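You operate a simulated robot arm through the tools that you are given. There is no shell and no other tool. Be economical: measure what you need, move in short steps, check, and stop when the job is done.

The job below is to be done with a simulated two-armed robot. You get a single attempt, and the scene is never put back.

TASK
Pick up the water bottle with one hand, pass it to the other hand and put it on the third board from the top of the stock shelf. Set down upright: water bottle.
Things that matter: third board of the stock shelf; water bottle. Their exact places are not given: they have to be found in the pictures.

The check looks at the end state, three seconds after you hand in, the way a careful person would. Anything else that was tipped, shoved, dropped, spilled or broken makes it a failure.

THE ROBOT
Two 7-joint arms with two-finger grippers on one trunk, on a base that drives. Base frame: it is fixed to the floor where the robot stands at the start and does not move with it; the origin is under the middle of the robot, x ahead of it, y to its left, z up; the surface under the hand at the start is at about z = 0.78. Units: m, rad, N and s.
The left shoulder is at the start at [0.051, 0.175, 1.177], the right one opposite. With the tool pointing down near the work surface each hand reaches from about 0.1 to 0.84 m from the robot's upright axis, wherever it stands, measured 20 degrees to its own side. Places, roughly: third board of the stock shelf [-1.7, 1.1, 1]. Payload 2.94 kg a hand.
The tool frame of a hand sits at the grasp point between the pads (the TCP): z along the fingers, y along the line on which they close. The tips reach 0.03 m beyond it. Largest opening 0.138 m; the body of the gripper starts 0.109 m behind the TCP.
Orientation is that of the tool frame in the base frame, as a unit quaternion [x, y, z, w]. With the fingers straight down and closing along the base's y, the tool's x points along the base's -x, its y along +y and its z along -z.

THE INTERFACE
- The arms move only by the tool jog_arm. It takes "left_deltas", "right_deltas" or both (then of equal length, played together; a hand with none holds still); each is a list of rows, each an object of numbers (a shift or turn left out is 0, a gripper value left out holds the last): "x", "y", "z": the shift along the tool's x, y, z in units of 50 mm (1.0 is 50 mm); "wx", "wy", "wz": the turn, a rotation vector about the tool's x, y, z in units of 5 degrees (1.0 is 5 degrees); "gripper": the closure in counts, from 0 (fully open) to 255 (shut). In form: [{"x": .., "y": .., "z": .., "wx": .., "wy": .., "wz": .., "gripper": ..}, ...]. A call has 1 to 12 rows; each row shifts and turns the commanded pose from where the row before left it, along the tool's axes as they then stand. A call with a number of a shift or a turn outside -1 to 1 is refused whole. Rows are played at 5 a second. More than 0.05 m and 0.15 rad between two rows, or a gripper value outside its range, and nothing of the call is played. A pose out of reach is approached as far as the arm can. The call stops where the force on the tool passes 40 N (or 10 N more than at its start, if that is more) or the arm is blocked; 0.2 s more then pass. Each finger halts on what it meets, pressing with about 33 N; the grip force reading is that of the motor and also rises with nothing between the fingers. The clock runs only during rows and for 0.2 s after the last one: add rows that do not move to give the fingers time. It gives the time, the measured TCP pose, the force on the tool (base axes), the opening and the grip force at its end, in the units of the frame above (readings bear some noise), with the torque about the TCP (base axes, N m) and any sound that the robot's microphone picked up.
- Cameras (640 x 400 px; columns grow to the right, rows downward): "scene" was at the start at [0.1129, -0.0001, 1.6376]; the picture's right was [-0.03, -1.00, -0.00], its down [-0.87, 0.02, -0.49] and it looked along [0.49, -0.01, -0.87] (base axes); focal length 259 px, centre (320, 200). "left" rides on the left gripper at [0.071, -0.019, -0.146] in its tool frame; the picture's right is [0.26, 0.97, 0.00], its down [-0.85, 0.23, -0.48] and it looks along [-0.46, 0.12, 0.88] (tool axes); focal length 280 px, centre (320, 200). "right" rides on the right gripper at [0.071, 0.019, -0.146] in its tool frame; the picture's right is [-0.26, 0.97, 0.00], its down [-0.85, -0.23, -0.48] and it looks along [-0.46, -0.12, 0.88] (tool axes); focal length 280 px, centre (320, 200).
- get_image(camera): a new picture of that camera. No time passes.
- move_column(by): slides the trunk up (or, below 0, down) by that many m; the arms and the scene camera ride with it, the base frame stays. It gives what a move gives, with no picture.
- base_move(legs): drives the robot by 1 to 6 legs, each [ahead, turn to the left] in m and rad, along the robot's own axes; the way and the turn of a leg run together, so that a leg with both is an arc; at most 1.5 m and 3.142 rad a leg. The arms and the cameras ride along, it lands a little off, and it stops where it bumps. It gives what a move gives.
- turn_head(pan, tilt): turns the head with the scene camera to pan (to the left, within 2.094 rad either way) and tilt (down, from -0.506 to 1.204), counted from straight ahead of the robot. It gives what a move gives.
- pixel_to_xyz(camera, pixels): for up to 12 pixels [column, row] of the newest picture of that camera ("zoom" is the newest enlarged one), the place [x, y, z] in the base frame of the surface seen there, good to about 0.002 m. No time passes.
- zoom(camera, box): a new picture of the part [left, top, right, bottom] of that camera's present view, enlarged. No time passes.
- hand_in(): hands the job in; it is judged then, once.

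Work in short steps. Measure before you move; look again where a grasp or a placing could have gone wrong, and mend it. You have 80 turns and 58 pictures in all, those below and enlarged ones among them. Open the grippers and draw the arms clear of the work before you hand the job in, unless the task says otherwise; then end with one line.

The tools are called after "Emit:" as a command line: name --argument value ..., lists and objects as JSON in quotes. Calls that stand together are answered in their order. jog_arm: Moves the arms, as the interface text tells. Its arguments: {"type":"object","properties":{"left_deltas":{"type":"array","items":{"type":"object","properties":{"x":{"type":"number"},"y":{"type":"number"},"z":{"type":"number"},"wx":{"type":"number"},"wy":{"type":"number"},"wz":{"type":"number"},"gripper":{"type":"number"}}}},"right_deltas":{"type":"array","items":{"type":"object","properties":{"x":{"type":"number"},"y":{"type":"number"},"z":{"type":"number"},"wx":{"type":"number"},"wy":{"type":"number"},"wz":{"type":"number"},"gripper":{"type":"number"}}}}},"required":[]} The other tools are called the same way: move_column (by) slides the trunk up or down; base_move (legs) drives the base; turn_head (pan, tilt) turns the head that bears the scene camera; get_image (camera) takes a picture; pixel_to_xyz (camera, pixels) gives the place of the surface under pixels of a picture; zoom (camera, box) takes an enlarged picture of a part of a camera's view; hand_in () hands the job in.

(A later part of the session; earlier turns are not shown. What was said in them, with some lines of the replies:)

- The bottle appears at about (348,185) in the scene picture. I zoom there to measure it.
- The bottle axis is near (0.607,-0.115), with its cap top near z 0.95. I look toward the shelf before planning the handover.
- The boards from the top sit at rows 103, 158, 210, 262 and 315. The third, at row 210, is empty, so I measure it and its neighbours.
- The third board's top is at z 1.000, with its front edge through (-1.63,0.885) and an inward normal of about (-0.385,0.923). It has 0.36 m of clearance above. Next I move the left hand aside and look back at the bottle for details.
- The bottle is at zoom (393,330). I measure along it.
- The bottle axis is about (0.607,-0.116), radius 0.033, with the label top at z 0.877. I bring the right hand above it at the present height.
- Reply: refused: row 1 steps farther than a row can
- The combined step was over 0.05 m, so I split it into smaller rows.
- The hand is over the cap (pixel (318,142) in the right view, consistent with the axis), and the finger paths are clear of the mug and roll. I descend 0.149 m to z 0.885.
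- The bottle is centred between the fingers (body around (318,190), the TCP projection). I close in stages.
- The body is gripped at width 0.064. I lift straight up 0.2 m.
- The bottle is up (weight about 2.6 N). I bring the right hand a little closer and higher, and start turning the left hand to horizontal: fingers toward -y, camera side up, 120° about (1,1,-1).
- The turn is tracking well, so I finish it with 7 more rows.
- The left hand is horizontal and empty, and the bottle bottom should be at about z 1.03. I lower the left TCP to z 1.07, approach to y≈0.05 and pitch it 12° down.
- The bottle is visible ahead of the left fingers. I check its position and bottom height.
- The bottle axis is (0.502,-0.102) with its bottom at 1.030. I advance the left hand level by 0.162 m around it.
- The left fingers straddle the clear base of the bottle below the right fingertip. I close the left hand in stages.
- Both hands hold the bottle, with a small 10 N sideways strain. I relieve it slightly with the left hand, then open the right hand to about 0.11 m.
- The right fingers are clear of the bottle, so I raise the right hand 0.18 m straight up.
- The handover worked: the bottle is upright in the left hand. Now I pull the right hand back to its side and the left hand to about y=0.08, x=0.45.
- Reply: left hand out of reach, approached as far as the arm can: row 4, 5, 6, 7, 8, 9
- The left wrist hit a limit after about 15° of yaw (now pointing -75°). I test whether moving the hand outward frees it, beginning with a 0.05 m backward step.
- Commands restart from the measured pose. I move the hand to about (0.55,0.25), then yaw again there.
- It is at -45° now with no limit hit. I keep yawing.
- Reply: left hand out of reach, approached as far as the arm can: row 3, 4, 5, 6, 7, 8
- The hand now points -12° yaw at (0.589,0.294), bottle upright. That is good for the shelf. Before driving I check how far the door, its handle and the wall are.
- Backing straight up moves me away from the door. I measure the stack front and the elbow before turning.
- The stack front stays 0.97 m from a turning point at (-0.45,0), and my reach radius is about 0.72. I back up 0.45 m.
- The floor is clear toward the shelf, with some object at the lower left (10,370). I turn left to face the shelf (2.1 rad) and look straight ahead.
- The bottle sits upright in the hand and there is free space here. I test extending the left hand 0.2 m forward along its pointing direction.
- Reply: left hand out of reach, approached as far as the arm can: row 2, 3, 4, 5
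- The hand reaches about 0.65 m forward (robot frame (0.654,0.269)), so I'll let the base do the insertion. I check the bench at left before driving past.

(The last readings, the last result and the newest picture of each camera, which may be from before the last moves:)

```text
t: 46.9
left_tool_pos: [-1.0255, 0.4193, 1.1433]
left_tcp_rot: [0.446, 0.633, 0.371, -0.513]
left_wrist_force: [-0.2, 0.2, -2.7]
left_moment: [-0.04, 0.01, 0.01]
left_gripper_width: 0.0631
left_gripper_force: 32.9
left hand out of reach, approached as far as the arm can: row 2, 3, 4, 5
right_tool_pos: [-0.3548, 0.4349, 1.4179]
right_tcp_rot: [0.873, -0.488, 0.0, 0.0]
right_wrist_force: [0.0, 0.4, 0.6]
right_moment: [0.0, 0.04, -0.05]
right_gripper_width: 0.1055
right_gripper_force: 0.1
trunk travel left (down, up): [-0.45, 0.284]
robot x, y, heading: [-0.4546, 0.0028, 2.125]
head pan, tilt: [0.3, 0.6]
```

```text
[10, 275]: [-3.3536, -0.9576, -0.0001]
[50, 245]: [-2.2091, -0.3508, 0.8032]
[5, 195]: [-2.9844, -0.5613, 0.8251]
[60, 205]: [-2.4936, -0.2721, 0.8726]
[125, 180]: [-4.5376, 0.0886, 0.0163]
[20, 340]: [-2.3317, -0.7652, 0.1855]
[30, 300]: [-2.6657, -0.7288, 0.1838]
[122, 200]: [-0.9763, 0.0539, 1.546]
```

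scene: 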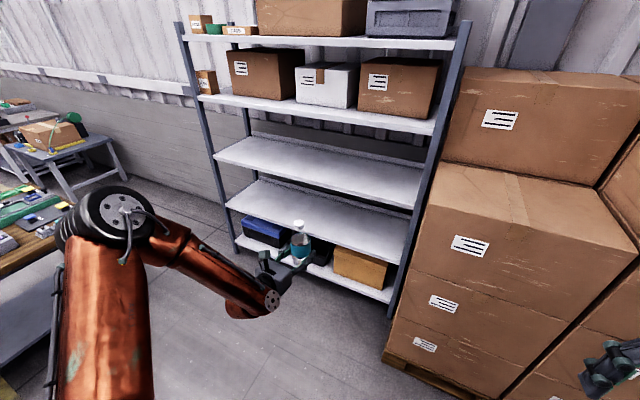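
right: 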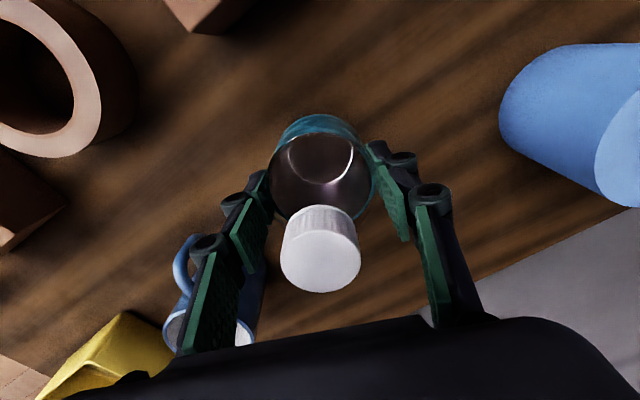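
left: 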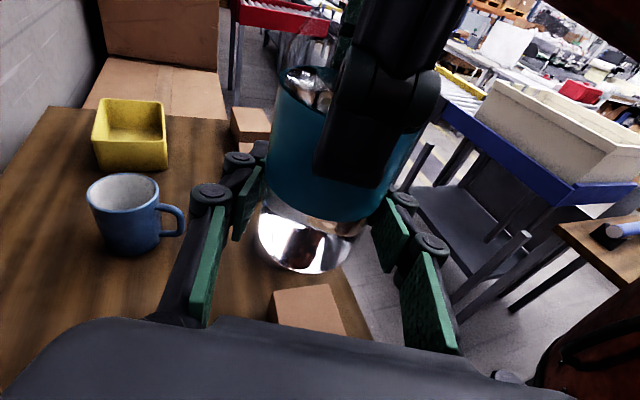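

The bench corner is at about (-2.2,-0.3), well off the route. I pull the right hand back 0.1 m, then turn left, drive 0.81 m and turn back toward the shelf.

Emit:
jog_arm --right_deltas '[{"x": 0.7}, {"x": 0.7}, {"x": 0.6}]'

Emit:
base_move --legs '[[0, 0.81], [0.81, 0], [0, -0.9]]'

Emit:
turn_head --pan 0.2 --tilt 0.5

Emit:
get_image --camera "scene"

```text
t: 47.7
left_tool_pos: [-1.0259, 0.4182, 1.1425]
left_tcp_rot: [0.445, 0.633, 0.371, -0.513]
left_wrist_force: [0.9, 0.1, -3.4]
left_moment: [0.02, 0.01, 0.0]
left_gripper_width: 0.0632
left_gripper_force: 33.4
right_tool_pos: [-0.3172, 0.3468, 1.409]
right_tcp_rot: [0.873, -0.488, 0.0, 0.0]
right_wrist_force: [-1.1, -0.6, -0.2]
right_moment: [0.02, -0.01, -0.02]
right_gripper_width: 0.1054
right_gripper_force: 0.2
right hand out of reach, approached as far as the arm can: row 2, 3
trunk travel left (down, up): [-0.45, 0.284]
robot x, y, heading: [-0.4549, 0.001, 2.122]
head pan, tilt: [0.3, 0.6]
```

```text
t: 56.5
left_tool_pos: [-1.7905, 0.6458, 1.1424]
left_tcp_rot: [0.474, 0.613, 0.393, -0.495]
left_wrist_force: [0.3, 0.1, -3.0]
left_moment: [0.0, -0.02, -0.02]
left_gripper_width: 0.0632
left_gripper_force: 33.0
right_tool_pos: [-1.0912, 0.5111, 1.4099]
right_tcp_rot: [0.85, -0.527, 0.0, -0.001]
right_wrist_force: [0.2, -0.8, 0.3]
right_moment: [0.01, 0.0, 0.02]
right_gripper_width: 0.1056
right_gripper_force: 0.0
trunk travel left (down, up): [-0.45, 0.284]
robot x, y, heading: [-1.2631, 0.175, 2.037]
head pan, tilt: [0.3, 0.6]
```

```text
t: 57.2
left_tool_pos: [-1.7896, 0.6446, 1.1426]
left_tcp_rot: [0.474, 0.613, 0.393, -0.496]
left_wrist_force: [0.4, 0.6, -3.4]
left_moment: [0.0, -0.01, 0.01]
left_gripper_width: 0.0632
left_gripper_force: 32.5
right_tool_pos: [-1.0906, 0.511, 1.4087]
right_tcp_rot: [0.85, -0.527, 0.0, 0.0]
right_wrist_force: [0.2, -0.1, -1.1]
right_moment: [0.01, 0.0, 0.02]
right_gripper_width: 0.1058
right_gripper_force: 0.1
trunk travel left (down, up): [-0.45, 0.284]
robot x, y, heading: [-1.2595, 0.1739, 2.033]
head pan, tilt: [0.201, 0.499]
```

```text
28 pictures are left
```

scene: 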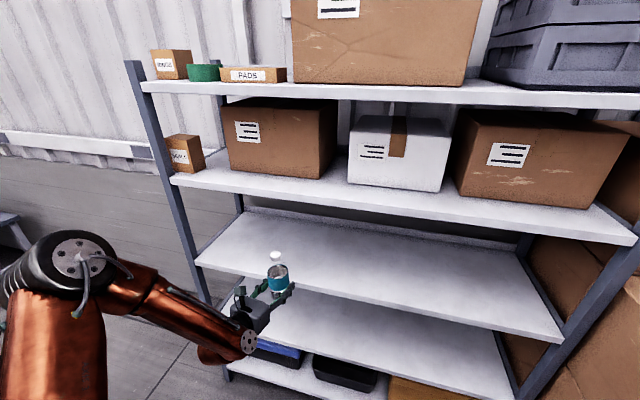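

Now I'm facing the shelf with the bottle in front of it. I measure the third board's front edge, the second board's front edge and underside, the bottle and the forearm.

Emit:
pixel_to_xyz --camera "scene" --pixels '[[210, 262], [350, 296], [520, 333], [300, 240], [450, 280], [240, 184], [350, 203], [500, 228], [276, 257], [274, 292], [250, 340], [75, 240]]'

Emit:
get_image --camera "left"

```text
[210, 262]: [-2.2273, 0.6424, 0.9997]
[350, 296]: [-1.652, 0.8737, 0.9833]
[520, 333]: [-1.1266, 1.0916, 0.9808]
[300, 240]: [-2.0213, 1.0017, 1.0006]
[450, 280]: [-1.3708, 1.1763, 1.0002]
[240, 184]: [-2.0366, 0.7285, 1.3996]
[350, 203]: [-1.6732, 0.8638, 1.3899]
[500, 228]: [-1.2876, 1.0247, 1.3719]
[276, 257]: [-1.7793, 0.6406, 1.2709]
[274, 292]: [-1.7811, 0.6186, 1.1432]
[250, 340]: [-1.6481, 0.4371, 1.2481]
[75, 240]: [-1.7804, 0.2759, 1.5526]
```

```text
27 pictures are left
```

left: 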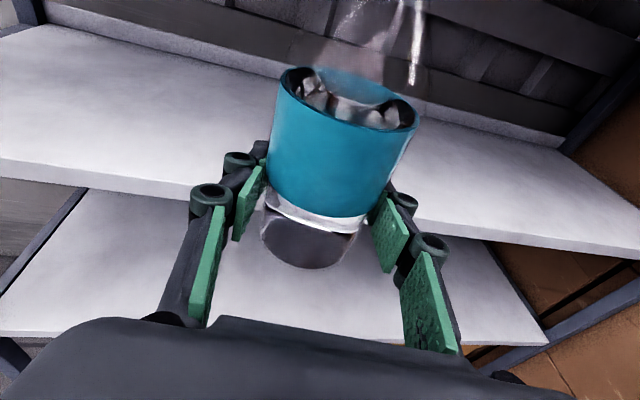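

The bottle spans z 1.10–1.27, so it will pass between board 3 (1.00) and the underside of board 2 (~1.36). I need a 0.27 m advance. First I check the right arm's clearance to the box stack.

Emit:
turn_head --pan -0.9 --tilt 0.6

Emit:
get_image --camera "scene"

```text
t: 58.5
left_tool_pos: [-1.7905, 0.6439, 1.1429]
left_tcp_rot: [0.474, 0.613, 0.393, -0.495]
left_wrist_force: [0.9, -0.6, -2.5]
left_moment: [-0.03, -0.03, 0.01]
left_gripper_width: 0.0632
left_gripper_force: 33.2
right_tool_pos: [-1.0906, 0.5099, 1.4092]
right_tcp_rot: [0.85, -0.527, 0.0, 0.0]
right_wrist_force: [0.0, 0.2, 0.1]
right_moment: [-0.01, 0.01, 0.02]
right_gripper_width: 0.1054
right_gripper_force: 0.1
trunk travel left (down, up): [-0.45, 0.284]
robot x, y, heading: [-1.2577, 0.1702, 2.031]
head pan, tilt: [-0.901, 0.6]
```

```text
26 pictures are left
```

scene: 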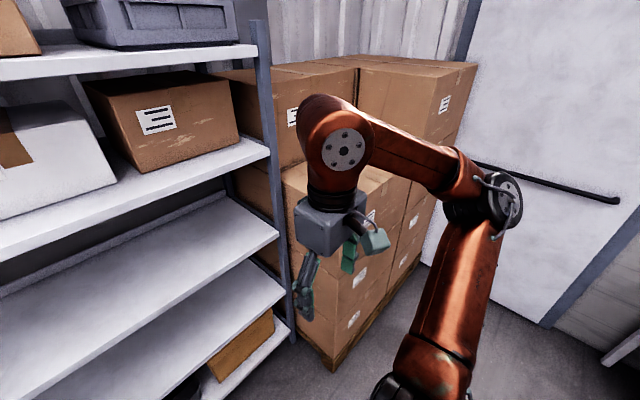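

I measure the nearest right-arm points, the shelf post and the box.

Emit:
pixel_to_xyz --camera "scene" --pixels '[[318, 105], [345, 150], [320, 230], [303, 300], [277, 180], [285, 300], [290, 180], [440, 160], [350, 200], [345, 310]]'

```text
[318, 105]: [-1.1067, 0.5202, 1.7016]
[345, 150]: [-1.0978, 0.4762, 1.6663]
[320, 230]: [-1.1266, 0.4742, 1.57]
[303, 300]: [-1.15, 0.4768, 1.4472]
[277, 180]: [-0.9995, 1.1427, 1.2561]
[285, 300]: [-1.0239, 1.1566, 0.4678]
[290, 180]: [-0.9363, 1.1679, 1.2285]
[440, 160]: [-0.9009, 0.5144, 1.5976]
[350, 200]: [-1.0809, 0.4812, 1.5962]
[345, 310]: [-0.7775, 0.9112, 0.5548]
```

The right arm stays over 0.25 m clear. I drive ahead 0.2 m first, then look.

Emit:
base_move --legs '[[0.2, 0]]'

Emit:
turn_head --pan 0.4 --tilt 0.55

Emit:
get_image --camera "scene"

```text
t: 60.2
left_tool_pos: [-1.8845, 0.8262, 1.1431]
left_tcp_rot: [0.472, 0.614, 0.392, -0.497]
left_wrist_force: [0.0, -0.1, -2.8]
left_moment: [0.02, 0.01, -0.01]
left_gripper_width: 0.0632
left_gripper_force: 33.0
right_tool_pos: [-1.1846, 0.695, 1.4093]
right_tcp_rot: [0.851, -0.525, 0.0, -0.001]
right_wrist_force: [-0.8, 0.3, 0.9]
right_moment: [0.0, 0.0, 0.03]
right_gripper_width: 0.1056
right_gripper_force: 0.1
trunk travel left (down, up): [-0.45, 0.284]
robot x, y, heading: [-1.3499, 0.3598, 2.036]
head pan, tilt: [-0.901, 0.6]
```

```text
t: 61.6
left_tool_pos: [-1.8835, 0.8247, 1.1425]
left_tcp_rot: [0.472, 0.614, 0.392, -0.496]
left_wrist_force: [-0.1, -0.4, -2.7]
left_moment: [0.01, 0.01, 0.0]
left_gripper_width: 0.0632
left_gripper_force: 32.9
right_tool_pos: [-1.184, 0.6949, 1.4087]
right_tcp_rot: [0.851, -0.526, 0.0, 0.0]
right_wrist_force: [-0.5, 0.8, 0.4]
right_moment: [0.0, 0.0, 0.01]
right_gripper_width: 0.1053
right_gripper_force: 0.0
trunk travel left (down, up): [-0.45, 0.284]
robot x, y, heading: [-1.3513, 0.3602, 2.033]
head pan, tilt: [0.4, 0.55]
```

```text
25 pictures are left
```

scene: 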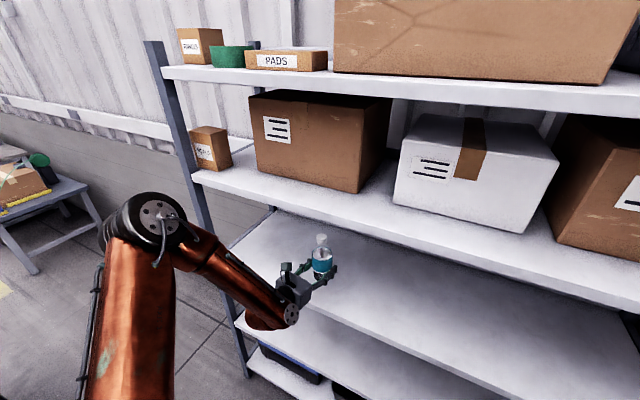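

Bottle inside the edge by 0.04 m and the elbow is 0.3 m clear. I advance 0.085 m more.

Emit:
base_move --legs '[[0.085, 0]]'

Emit:
zoom --camera "scene" --box '[200, 180, 440, 330]'

```text
t: 62.7
left_tool_pos: [-1.9181, 0.8942, 1.1469]
left_tcp_rot: [0.473, 0.612, 0.394, -0.497]
left_wrist_force: [-0.1, -0.8, -2.0]
left_moment: [0.0, -0.01, 0.02]
left_gripper_width: 0.0632
left_gripper_force: 33.5
right_tool_pos: [-1.2171, 0.7625, 1.412]
right_tcp_rot: [0.851, -0.525, -0.003, -0.002]
right_wrist_force: [0.0, -0.3, 0.0]
right_moment: [0.1, 0.04, 0.0]
right_gripper_width: 0.1055
right_gripper_force: 0.1
trunk travel left (down, up): [-0.45, 0.284]
robot x, y, heading: [-1.3906, 0.4326, 2.034]
head pan, tilt: [0.4, 0.55]
```

```text
2.67 times, centred on (320, 255) of scene
```

zoom: 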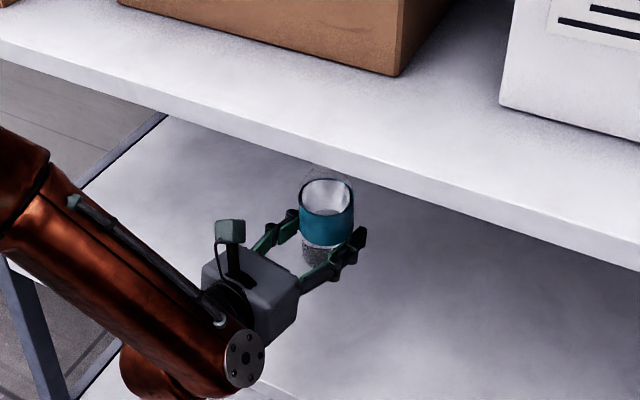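

The TCP rose 4 mm, which hints at a slight touch of the base. I check whether the shelf is where it was.

Emit:
get_image --camera "scene"

Emit:
pixel_to_xyz --camera "scene" --pixels '[[300, 215], [400, 243], [500, 272], [440, 290], [350, 290], [322, 260], [300, 330], [160, 220]]'

```text
23 pictures are left
```

scene: 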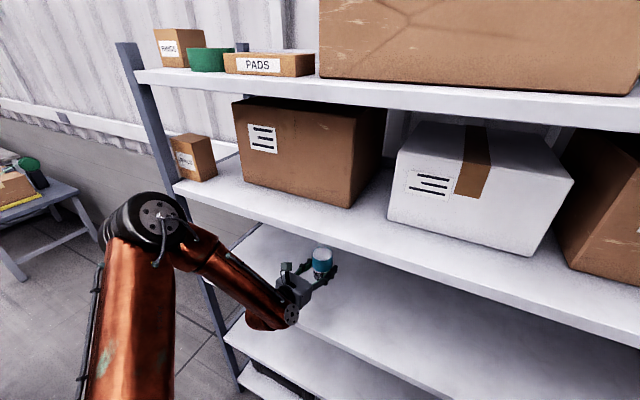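

```text
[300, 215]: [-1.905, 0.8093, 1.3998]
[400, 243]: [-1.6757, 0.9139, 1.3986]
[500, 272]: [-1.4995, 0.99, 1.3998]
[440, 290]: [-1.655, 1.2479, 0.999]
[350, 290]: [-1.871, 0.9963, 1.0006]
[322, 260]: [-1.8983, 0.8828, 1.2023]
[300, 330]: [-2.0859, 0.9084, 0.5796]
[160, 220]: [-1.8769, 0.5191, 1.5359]
```

Board heights are unchanged. I back off 0.02 m to free any contact, then re-measure the front edge.

Emit:
base_move --legs '[[-0.02, 0]]'

Emit:
zoom --camera "scene" --box '[160, 160, 480, 360]'

Emit:
pixel_to_xyz --camera "zoom" --pixels '[[200, 115], [250, 127], [300, 140], [350, 152], [400, 168], [450, 180], [300, 150], [400, 175], [130, 330], [300, 210]]'

```text
t: 63.5
left_tool_pos: [-1.9163, 0.8898, 1.138]
left_tcp_rot: [0.473, 0.615, 0.392, -0.494]
left_wrist_force: [-0.8, 0.3, -2.0]
left_moment: [-0.02, -0.01, -0.01]
left_gripper_width: 0.0631
left_gripper_force: 33.0
right_tool_pos: [-1.2174, 0.7604, 1.4075]
right_tcp_rot: [0.851, -0.525, 0.003, 0.001]
right_wrist_force: [-1.1, 0.9, -0.3]
right_moment: [-0.13, -0.03, 0.0]
right_gripper_width: 0.1057
right_gripper_force: 0.0
trunk travel left (down, up): [-0.45, 0.284]
robot x, y, heading: [-1.3786, 0.416, 2.035]
head pan, tilt: [0.4, 0.55]
```

```text
2.00 times, centred on (320, 260) of scene
```

zoom: 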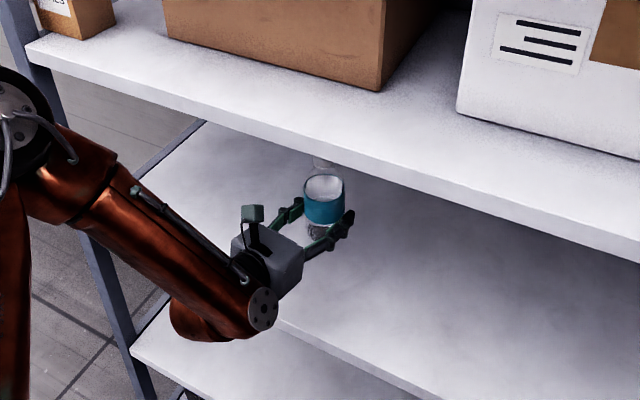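

```text
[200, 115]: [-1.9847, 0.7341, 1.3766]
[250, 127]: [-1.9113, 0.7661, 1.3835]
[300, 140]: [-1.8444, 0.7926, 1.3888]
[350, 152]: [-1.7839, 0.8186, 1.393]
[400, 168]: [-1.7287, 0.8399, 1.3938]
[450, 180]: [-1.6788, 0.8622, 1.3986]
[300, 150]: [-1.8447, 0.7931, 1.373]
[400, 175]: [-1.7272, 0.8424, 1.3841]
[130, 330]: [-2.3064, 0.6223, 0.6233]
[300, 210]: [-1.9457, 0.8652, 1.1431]
```

The shelf front edge hasn't moved; the TCP reading was just the robot rocking. The bottle is about 0.1 m inside the edge, and I lower the column by 0.07 m.

Emit:
move_column --by -0.07

Emit:
get_image --camera "left"

Emit:
zoom --camera "scene" --box '[200, 180, 440, 330]'

```text
t: 64.6
left_tool_pos: [-1.9119, 0.8803, 1.0731]
left_tcp_rot: [0.471, 0.614, 0.392, -0.497]
left_wrist_force: [0.2, -0.5, -2.6]
left_moment: [0.01, 0.01, -0.02]
left_gripper_width: 0.063
left_gripper_force: 33.3
right_tool_pos: [-1.2192, 0.7615, 1.3342]
right_tcp_rot: [0.851, -0.526, 0.01, 0.008]
right_wrist_force: [-0.5, 1.0, -0.3]
right_moment: [0.05, -0.02, 0.02]
right_gripper_width: 0.1055
right_gripper_force: 0.1
trunk travel left (down, up): [-0.38, 0.354]
robot x, y, heading: [-1.3791, 0.4105, 2.037]
head pan, tilt: [0.4, 0.55]
```

```text
21 pictures are left
```

left: 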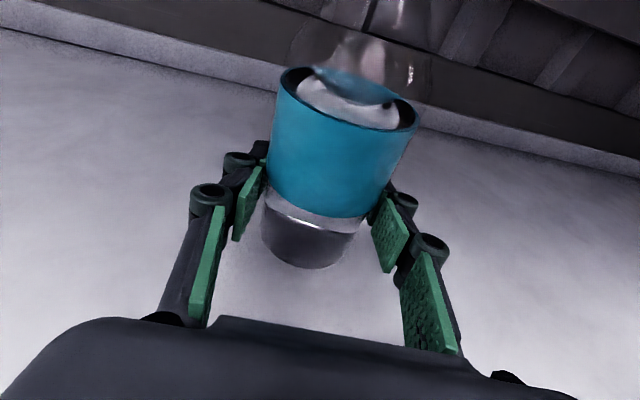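

```text
2.67 times, centred on (320, 255) of scene
```

zoom: 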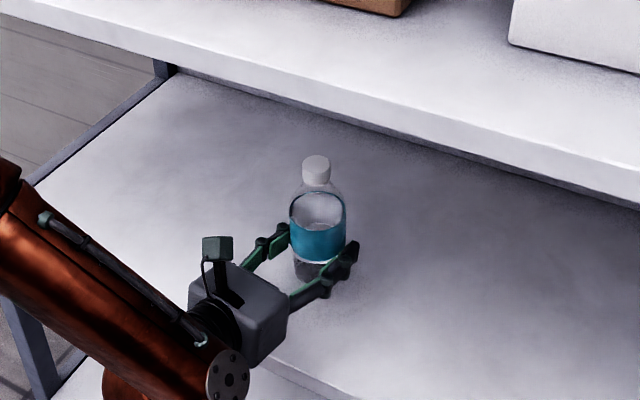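

The bottle is upright over the board. I measure its cap, base, and the board near it.

Emit:
pixel_to_xyz --camera "zoom" --pixels '[[316, 160], [316, 172], [320, 245], [312, 275], [380, 290], [130, 385], [300, 395], [270, 340]]'

Emit:
pixel_to_xyz --camera "left" --pixels '[[310, 235], [305, 260], [303, 266], [305, 285]]'

```text
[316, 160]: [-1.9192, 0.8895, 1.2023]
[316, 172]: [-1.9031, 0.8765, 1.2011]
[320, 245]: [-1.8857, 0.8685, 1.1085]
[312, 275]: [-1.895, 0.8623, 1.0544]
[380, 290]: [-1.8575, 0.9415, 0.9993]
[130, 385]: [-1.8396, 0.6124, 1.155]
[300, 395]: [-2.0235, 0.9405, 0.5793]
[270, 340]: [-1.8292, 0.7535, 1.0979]
```

```text
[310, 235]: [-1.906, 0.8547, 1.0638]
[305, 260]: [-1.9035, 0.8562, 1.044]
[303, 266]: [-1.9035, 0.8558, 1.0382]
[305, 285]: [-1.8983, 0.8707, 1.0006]
```

The cap top at 1.202 puts the base at 1.032. I lower the column 0.026 m, then go down in fine 1.5 mm jog steps until I feel contact.

Emit:
move_column --by -0.026

Emit:
jog_arm --left_deltas '[{}, {"x": -0.029, "z": 0.006}, {"x": -0.029, "z": 0.006}, {}]'

Emit:
get_image --camera "left"

Emit:
pixel_to_xyz --camera "left" --pixels '[[305, 255], [304, 262], [303, 266], [303, 270], [304, 276]]'

```text
t: 65.3
left_tool_pos: [-1.9119, 0.8817, 1.0484]
left_tcp_rot: [0.472, 0.613, 0.393, -0.497]
left_wrist_force: [0.2, -0.3, -3.6]
left_moment: [-0.03, 0.03, 0.02]
left_gripper_width: 0.0632
left_gripper_force: 33.1
right_tool_pos: [-1.2218, 0.7655, 1.3054]
right_tcp_rot: [0.851, -0.525, 0.013, 0.009]
right_wrist_force: [-0.5, -0.6, -0.4]
right_moment: [0.02, 0.01, 0.0]
right_gripper_width: 0.1057
right_gripper_force: 0.2
trunk travel left (down, up): [-0.354, 0.38]
robot x, y, heading: [-1.3809, 0.4183, 2.032]
head pan, tilt: [0.4, 0.55]
```

```text
t: 66.3
left_tool_pos: [-1.9108, 0.8821, 1.0443]
left_tcp_rot: [0.473, 0.613, 0.393, -0.497]
left_wrist_force: [-0.3, 1.0, -3.0]
left_moment: [-0.03, 0.02, 0.0]
left_gripper_width: 0.0633
left_gripper_force: 33.2
right_tool_pos: [-1.2222, 0.7659, 1.304]
right_tcp_rot: [0.85, -0.526, 0.014, 0.01]
right_wrist_force: [-0.1, 0.0, -0.4]
right_moment: [0.03, -0.02, 0.02]
right_gripper_width: 0.1057
right_gripper_force: 0.0
trunk travel left (down, up): [-0.354, 0.38]
robot x, y, heading: [-1.3783, 0.4149, 2.038]
head pan, tilt: [0.4, 0.55]
```

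```text
19 pictures are left
```

left: 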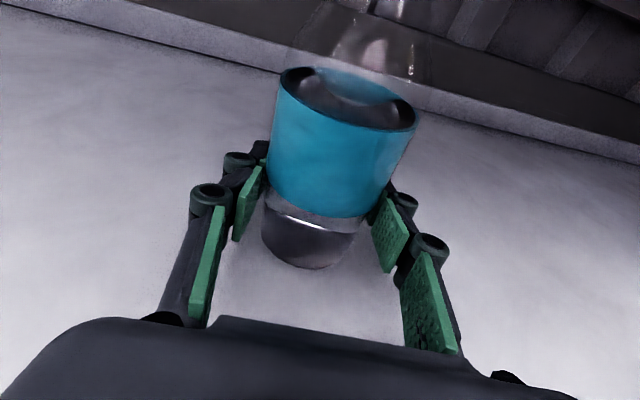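

```text
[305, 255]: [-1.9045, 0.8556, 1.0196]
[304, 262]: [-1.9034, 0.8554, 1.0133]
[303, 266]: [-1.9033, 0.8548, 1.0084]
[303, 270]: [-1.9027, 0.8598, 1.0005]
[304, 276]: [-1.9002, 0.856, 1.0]
```

The base is about 3–5 mm above the board (lowest bottle point 1.008 at row 266). I keep lowering at 1 mm per row.

Emit:
jog_arm --left_deltas '[{"x": -0.0196, "z": 0.0042}, {"x": -0.0196, "z": 0.0042}, {"x": -0.0196, "z": 0.0042}, {}]'

```text
t: 67.3
left_tool_pos: [-1.9101, 0.8818, 1.0429]
left_tcp_rot: [0.472, 0.612, 0.394, -0.498]
left_wrist_force: [-1.9, 0.7, 3.7]
left_moment: [-0.16, 0.16, -0.02]
left_gripper_width: 0.0632
left_gripper_force: 33.2
right_tool_pos: [-1.2217, 0.766, 1.3047]
right_tcp_rot: [0.851, -0.525, 0.013, 0.01]
right_wrist_force: [-0.4, -0.2, 0.8]
right_moment: [0.02, 0.04, 0.01]
right_gripper_width: 0.106
right_gripper_force: 0.0
trunk travel left (down, up): [-0.354, 0.38]
robot x, y, heading: [-1.3775, 0.4143, 2.034]
head pan, tilt: [0.4, 0.55]
```

Contact: the vertical force went from -3 to +3.7 N. I open the left gripper slowly, to about 0.11 m only.

Emit:
jog_arm --left_deltas '[{"gripper": 130}, {"gripper": 120}, {"gripper": 105}, {"gripper": 85}, {"gripper": 60}, {"gripper": 45}, {}, {}]'

Emit:
get_image --camera "left"

Emit:
zoom --camera "scene" --box '[200, 180, 440, 330]'

```text
t: 69.1
left_tool_pos: [-1.9128, 0.8811, 1.042]
left_tcp_rot: [0.472, 0.613, 0.393, -0.497]
left_wrist_force: [0.0, -0.4, -0.4]
left_moment: [0.0, 0.01, -0.03]
left_gripper_width: 0.1138
left_gripper_force: 0.1
right_tool_pos: [-1.2218, 0.7671, 1.3045]
right_tcp_rot: [0.851, -0.524, 0.013, 0.01]
right_wrist_force: [0.7, 0.3, -0.2]
right_moment: [-0.01, -0.01, 0.01]
right_gripper_width: 0.1056
right_gripper_force: 0.0
trunk travel left (down, up): [-0.354, 0.38]
robot x, y, heading: [-1.3817, 0.4155, 2.035]
head pan, tilt: [0.4, 0.55]
```

```text
18 pictures are left
```

left: 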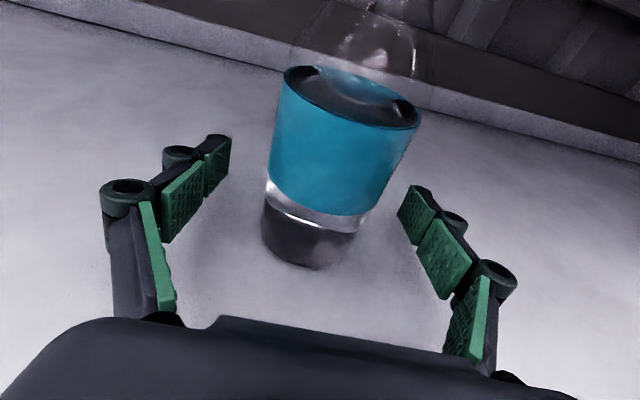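

```text
2.67 times, centred on (320, 255) of scene
```

zoom: 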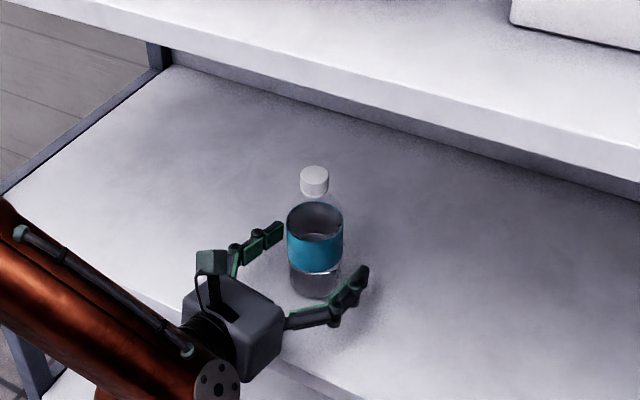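

The bottle stands free and upright. I withdraw the left hand 0.13 m level along its pointing direction.

Emit:
jog_arm --left_deltas '[{"z": -0.4, "x": -0.07}, {"z": -0.5, "x": -0.1}, {"z": -0.6, "x": -0.12}, {"z": -0.6, "x": -0.12}, {"z": -0.5, "x": -0.1}, {}]'

Emit:
zoom --camera "scene" --box '[160, 160, 480, 360]'

```text
t: 70.5
left_tool_pos: [-1.9129, 0.7935, 1.0389]
left_tcp_rot: [0.472, 0.613, 0.393, -0.497]
left_wrist_force: [0.5, -0.4, 0.2]
left_moment: [-0.02, -0.01, -0.01]
left_gripper_width: 0.1136
left_gripper_force: 0.1
left hand out of reach, approached as far as the arm can: row 3, 4, 5
right_tool_pos: [-1.2219, 0.7647, 1.3049]
right_tcp_rot: [0.851, -0.526, 0.013, 0.01]
right_wrist_force: [0.1, -0.1, 0.9]
right_moment: [-0.02, 0.02, 0.01]
right_gripper_width: 0.1056
right_gripper_force: 0.1
trunk travel left (down, up): [-0.354, 0.38]
robot x, y, heading: [-1.3779, 0.4137, 2.033]
head pan, tilt: [0.4, 0.55]
```

```text
2.00 times, centred on (320, 260) of scene
```

zoom: 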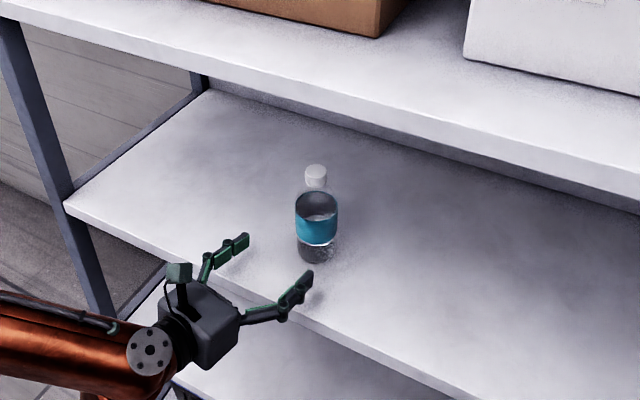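

The fingertips are about 0.025 m behind the bottle. I drive straight back 0.3 m to clear the shelf.

Emit:
base_move --legs '[[-0.3, 0]]'

Emit:
get_image --camera "scene"

```text
t: 72.5
left_tool_pos: [-1.7797, 0.5277, 1.0387]
left_tcp_rot: [0.472, 0.613, 0.393, -0.497]
left_wrist_force: [0.0, -0.6, -0.2]
left_moment: [0.0, -0.01, 0.01]
left_gripper_width: 0.1137
left_gripper_force: 0.0
right_tool_pos: [-1.0885, 0.5009, 1.3051]
right_tcp_rot: [0.851, -0.524, 0.012, 0.01]
right_wrist_force: [0.3, -0.3, 0.7]
right_moment: [0.04, 0.02, -0.02]
right_gripper_width: 0.1052
right_gripper_force: 0.0
trunk travel left (down, up): [-0.354, 0.38]
robot x, y, heading: [-1.247, 0.1474, 2.04]
head pan, tilt: [0.4, 0.55]
```

```text
15 pictures are left
```

scene: 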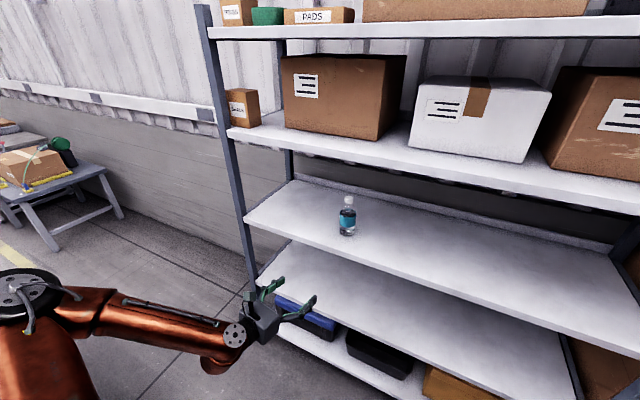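

The bottle stands upright on the third board at (347,215), and nothing else is disturbed. I open both grippers fully and check the bottle once more.

Emit:
jog_arm --left_deltas '[{"gripper": 0}, {}, {}]' --right_deltas '[{"gripper": 0}, {}, {}]'

Emit:
zoom --camera "scene" --box '[260, 160, 420, 260]'

Emit:
pixel_to_xyz --camera "zoom" --pixels '[[350, 155], [348, 240], [346, 300]]'

```text
t: 73.3
left_tool_pos: [-1.7808, 0.5277, 1.0394]
left_tcp_rot: [0.472, 0.613, 0.393, -0.497]
left_wrist_force: [-0.4, -0.1, -0.2]
left_moment: [-0.02, -0.03, -0.02]
left_gripper_width: 0.138
left_gripper_force: 0.0
right_tool_pos: [-1.0894, 0.5002, 1.3042]
right_tcp_rot: [0.852, -0.524, 0.013, 0.01]
right_wrist_force: [0.4, 0.5, 0.0]
right_moment: [0.01, -0.02, -0.01]
right_gripper_width: 0.1381
right_gripper_force: 0.0
trunk travel left (down, up): [-0.354, 0.38]
robot x, y, heading: [-1.242, 0.1505, 2.039]
head pan, tilt: [0.4, 0.55]
```

```text
4.00 times, centred on (340, 210) of scene
```

zoom: 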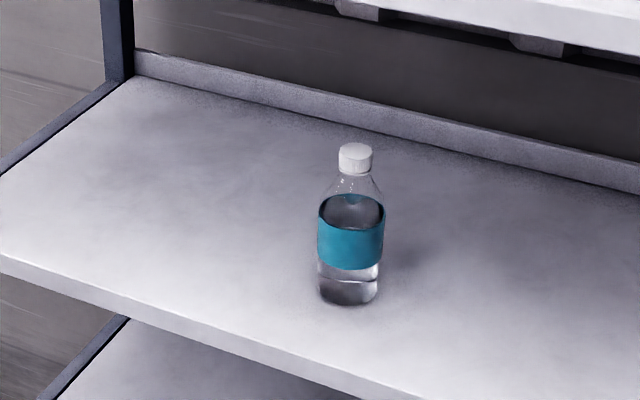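

```text
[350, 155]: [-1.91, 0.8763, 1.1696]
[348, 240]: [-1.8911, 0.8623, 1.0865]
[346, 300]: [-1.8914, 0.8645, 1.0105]
```

The bottle is upright with its cap at z 1.170, exactly one bottle height above the board. The arms are clear and both grippers are open, so I hand in.

Emit:
hand_in

```text
The job is handed in.
```

The water bottle was picked up with the right hand, passed to the left, and now stands upright on the third board of the stock shelf; nothing else looked disturbed in the last pictures.
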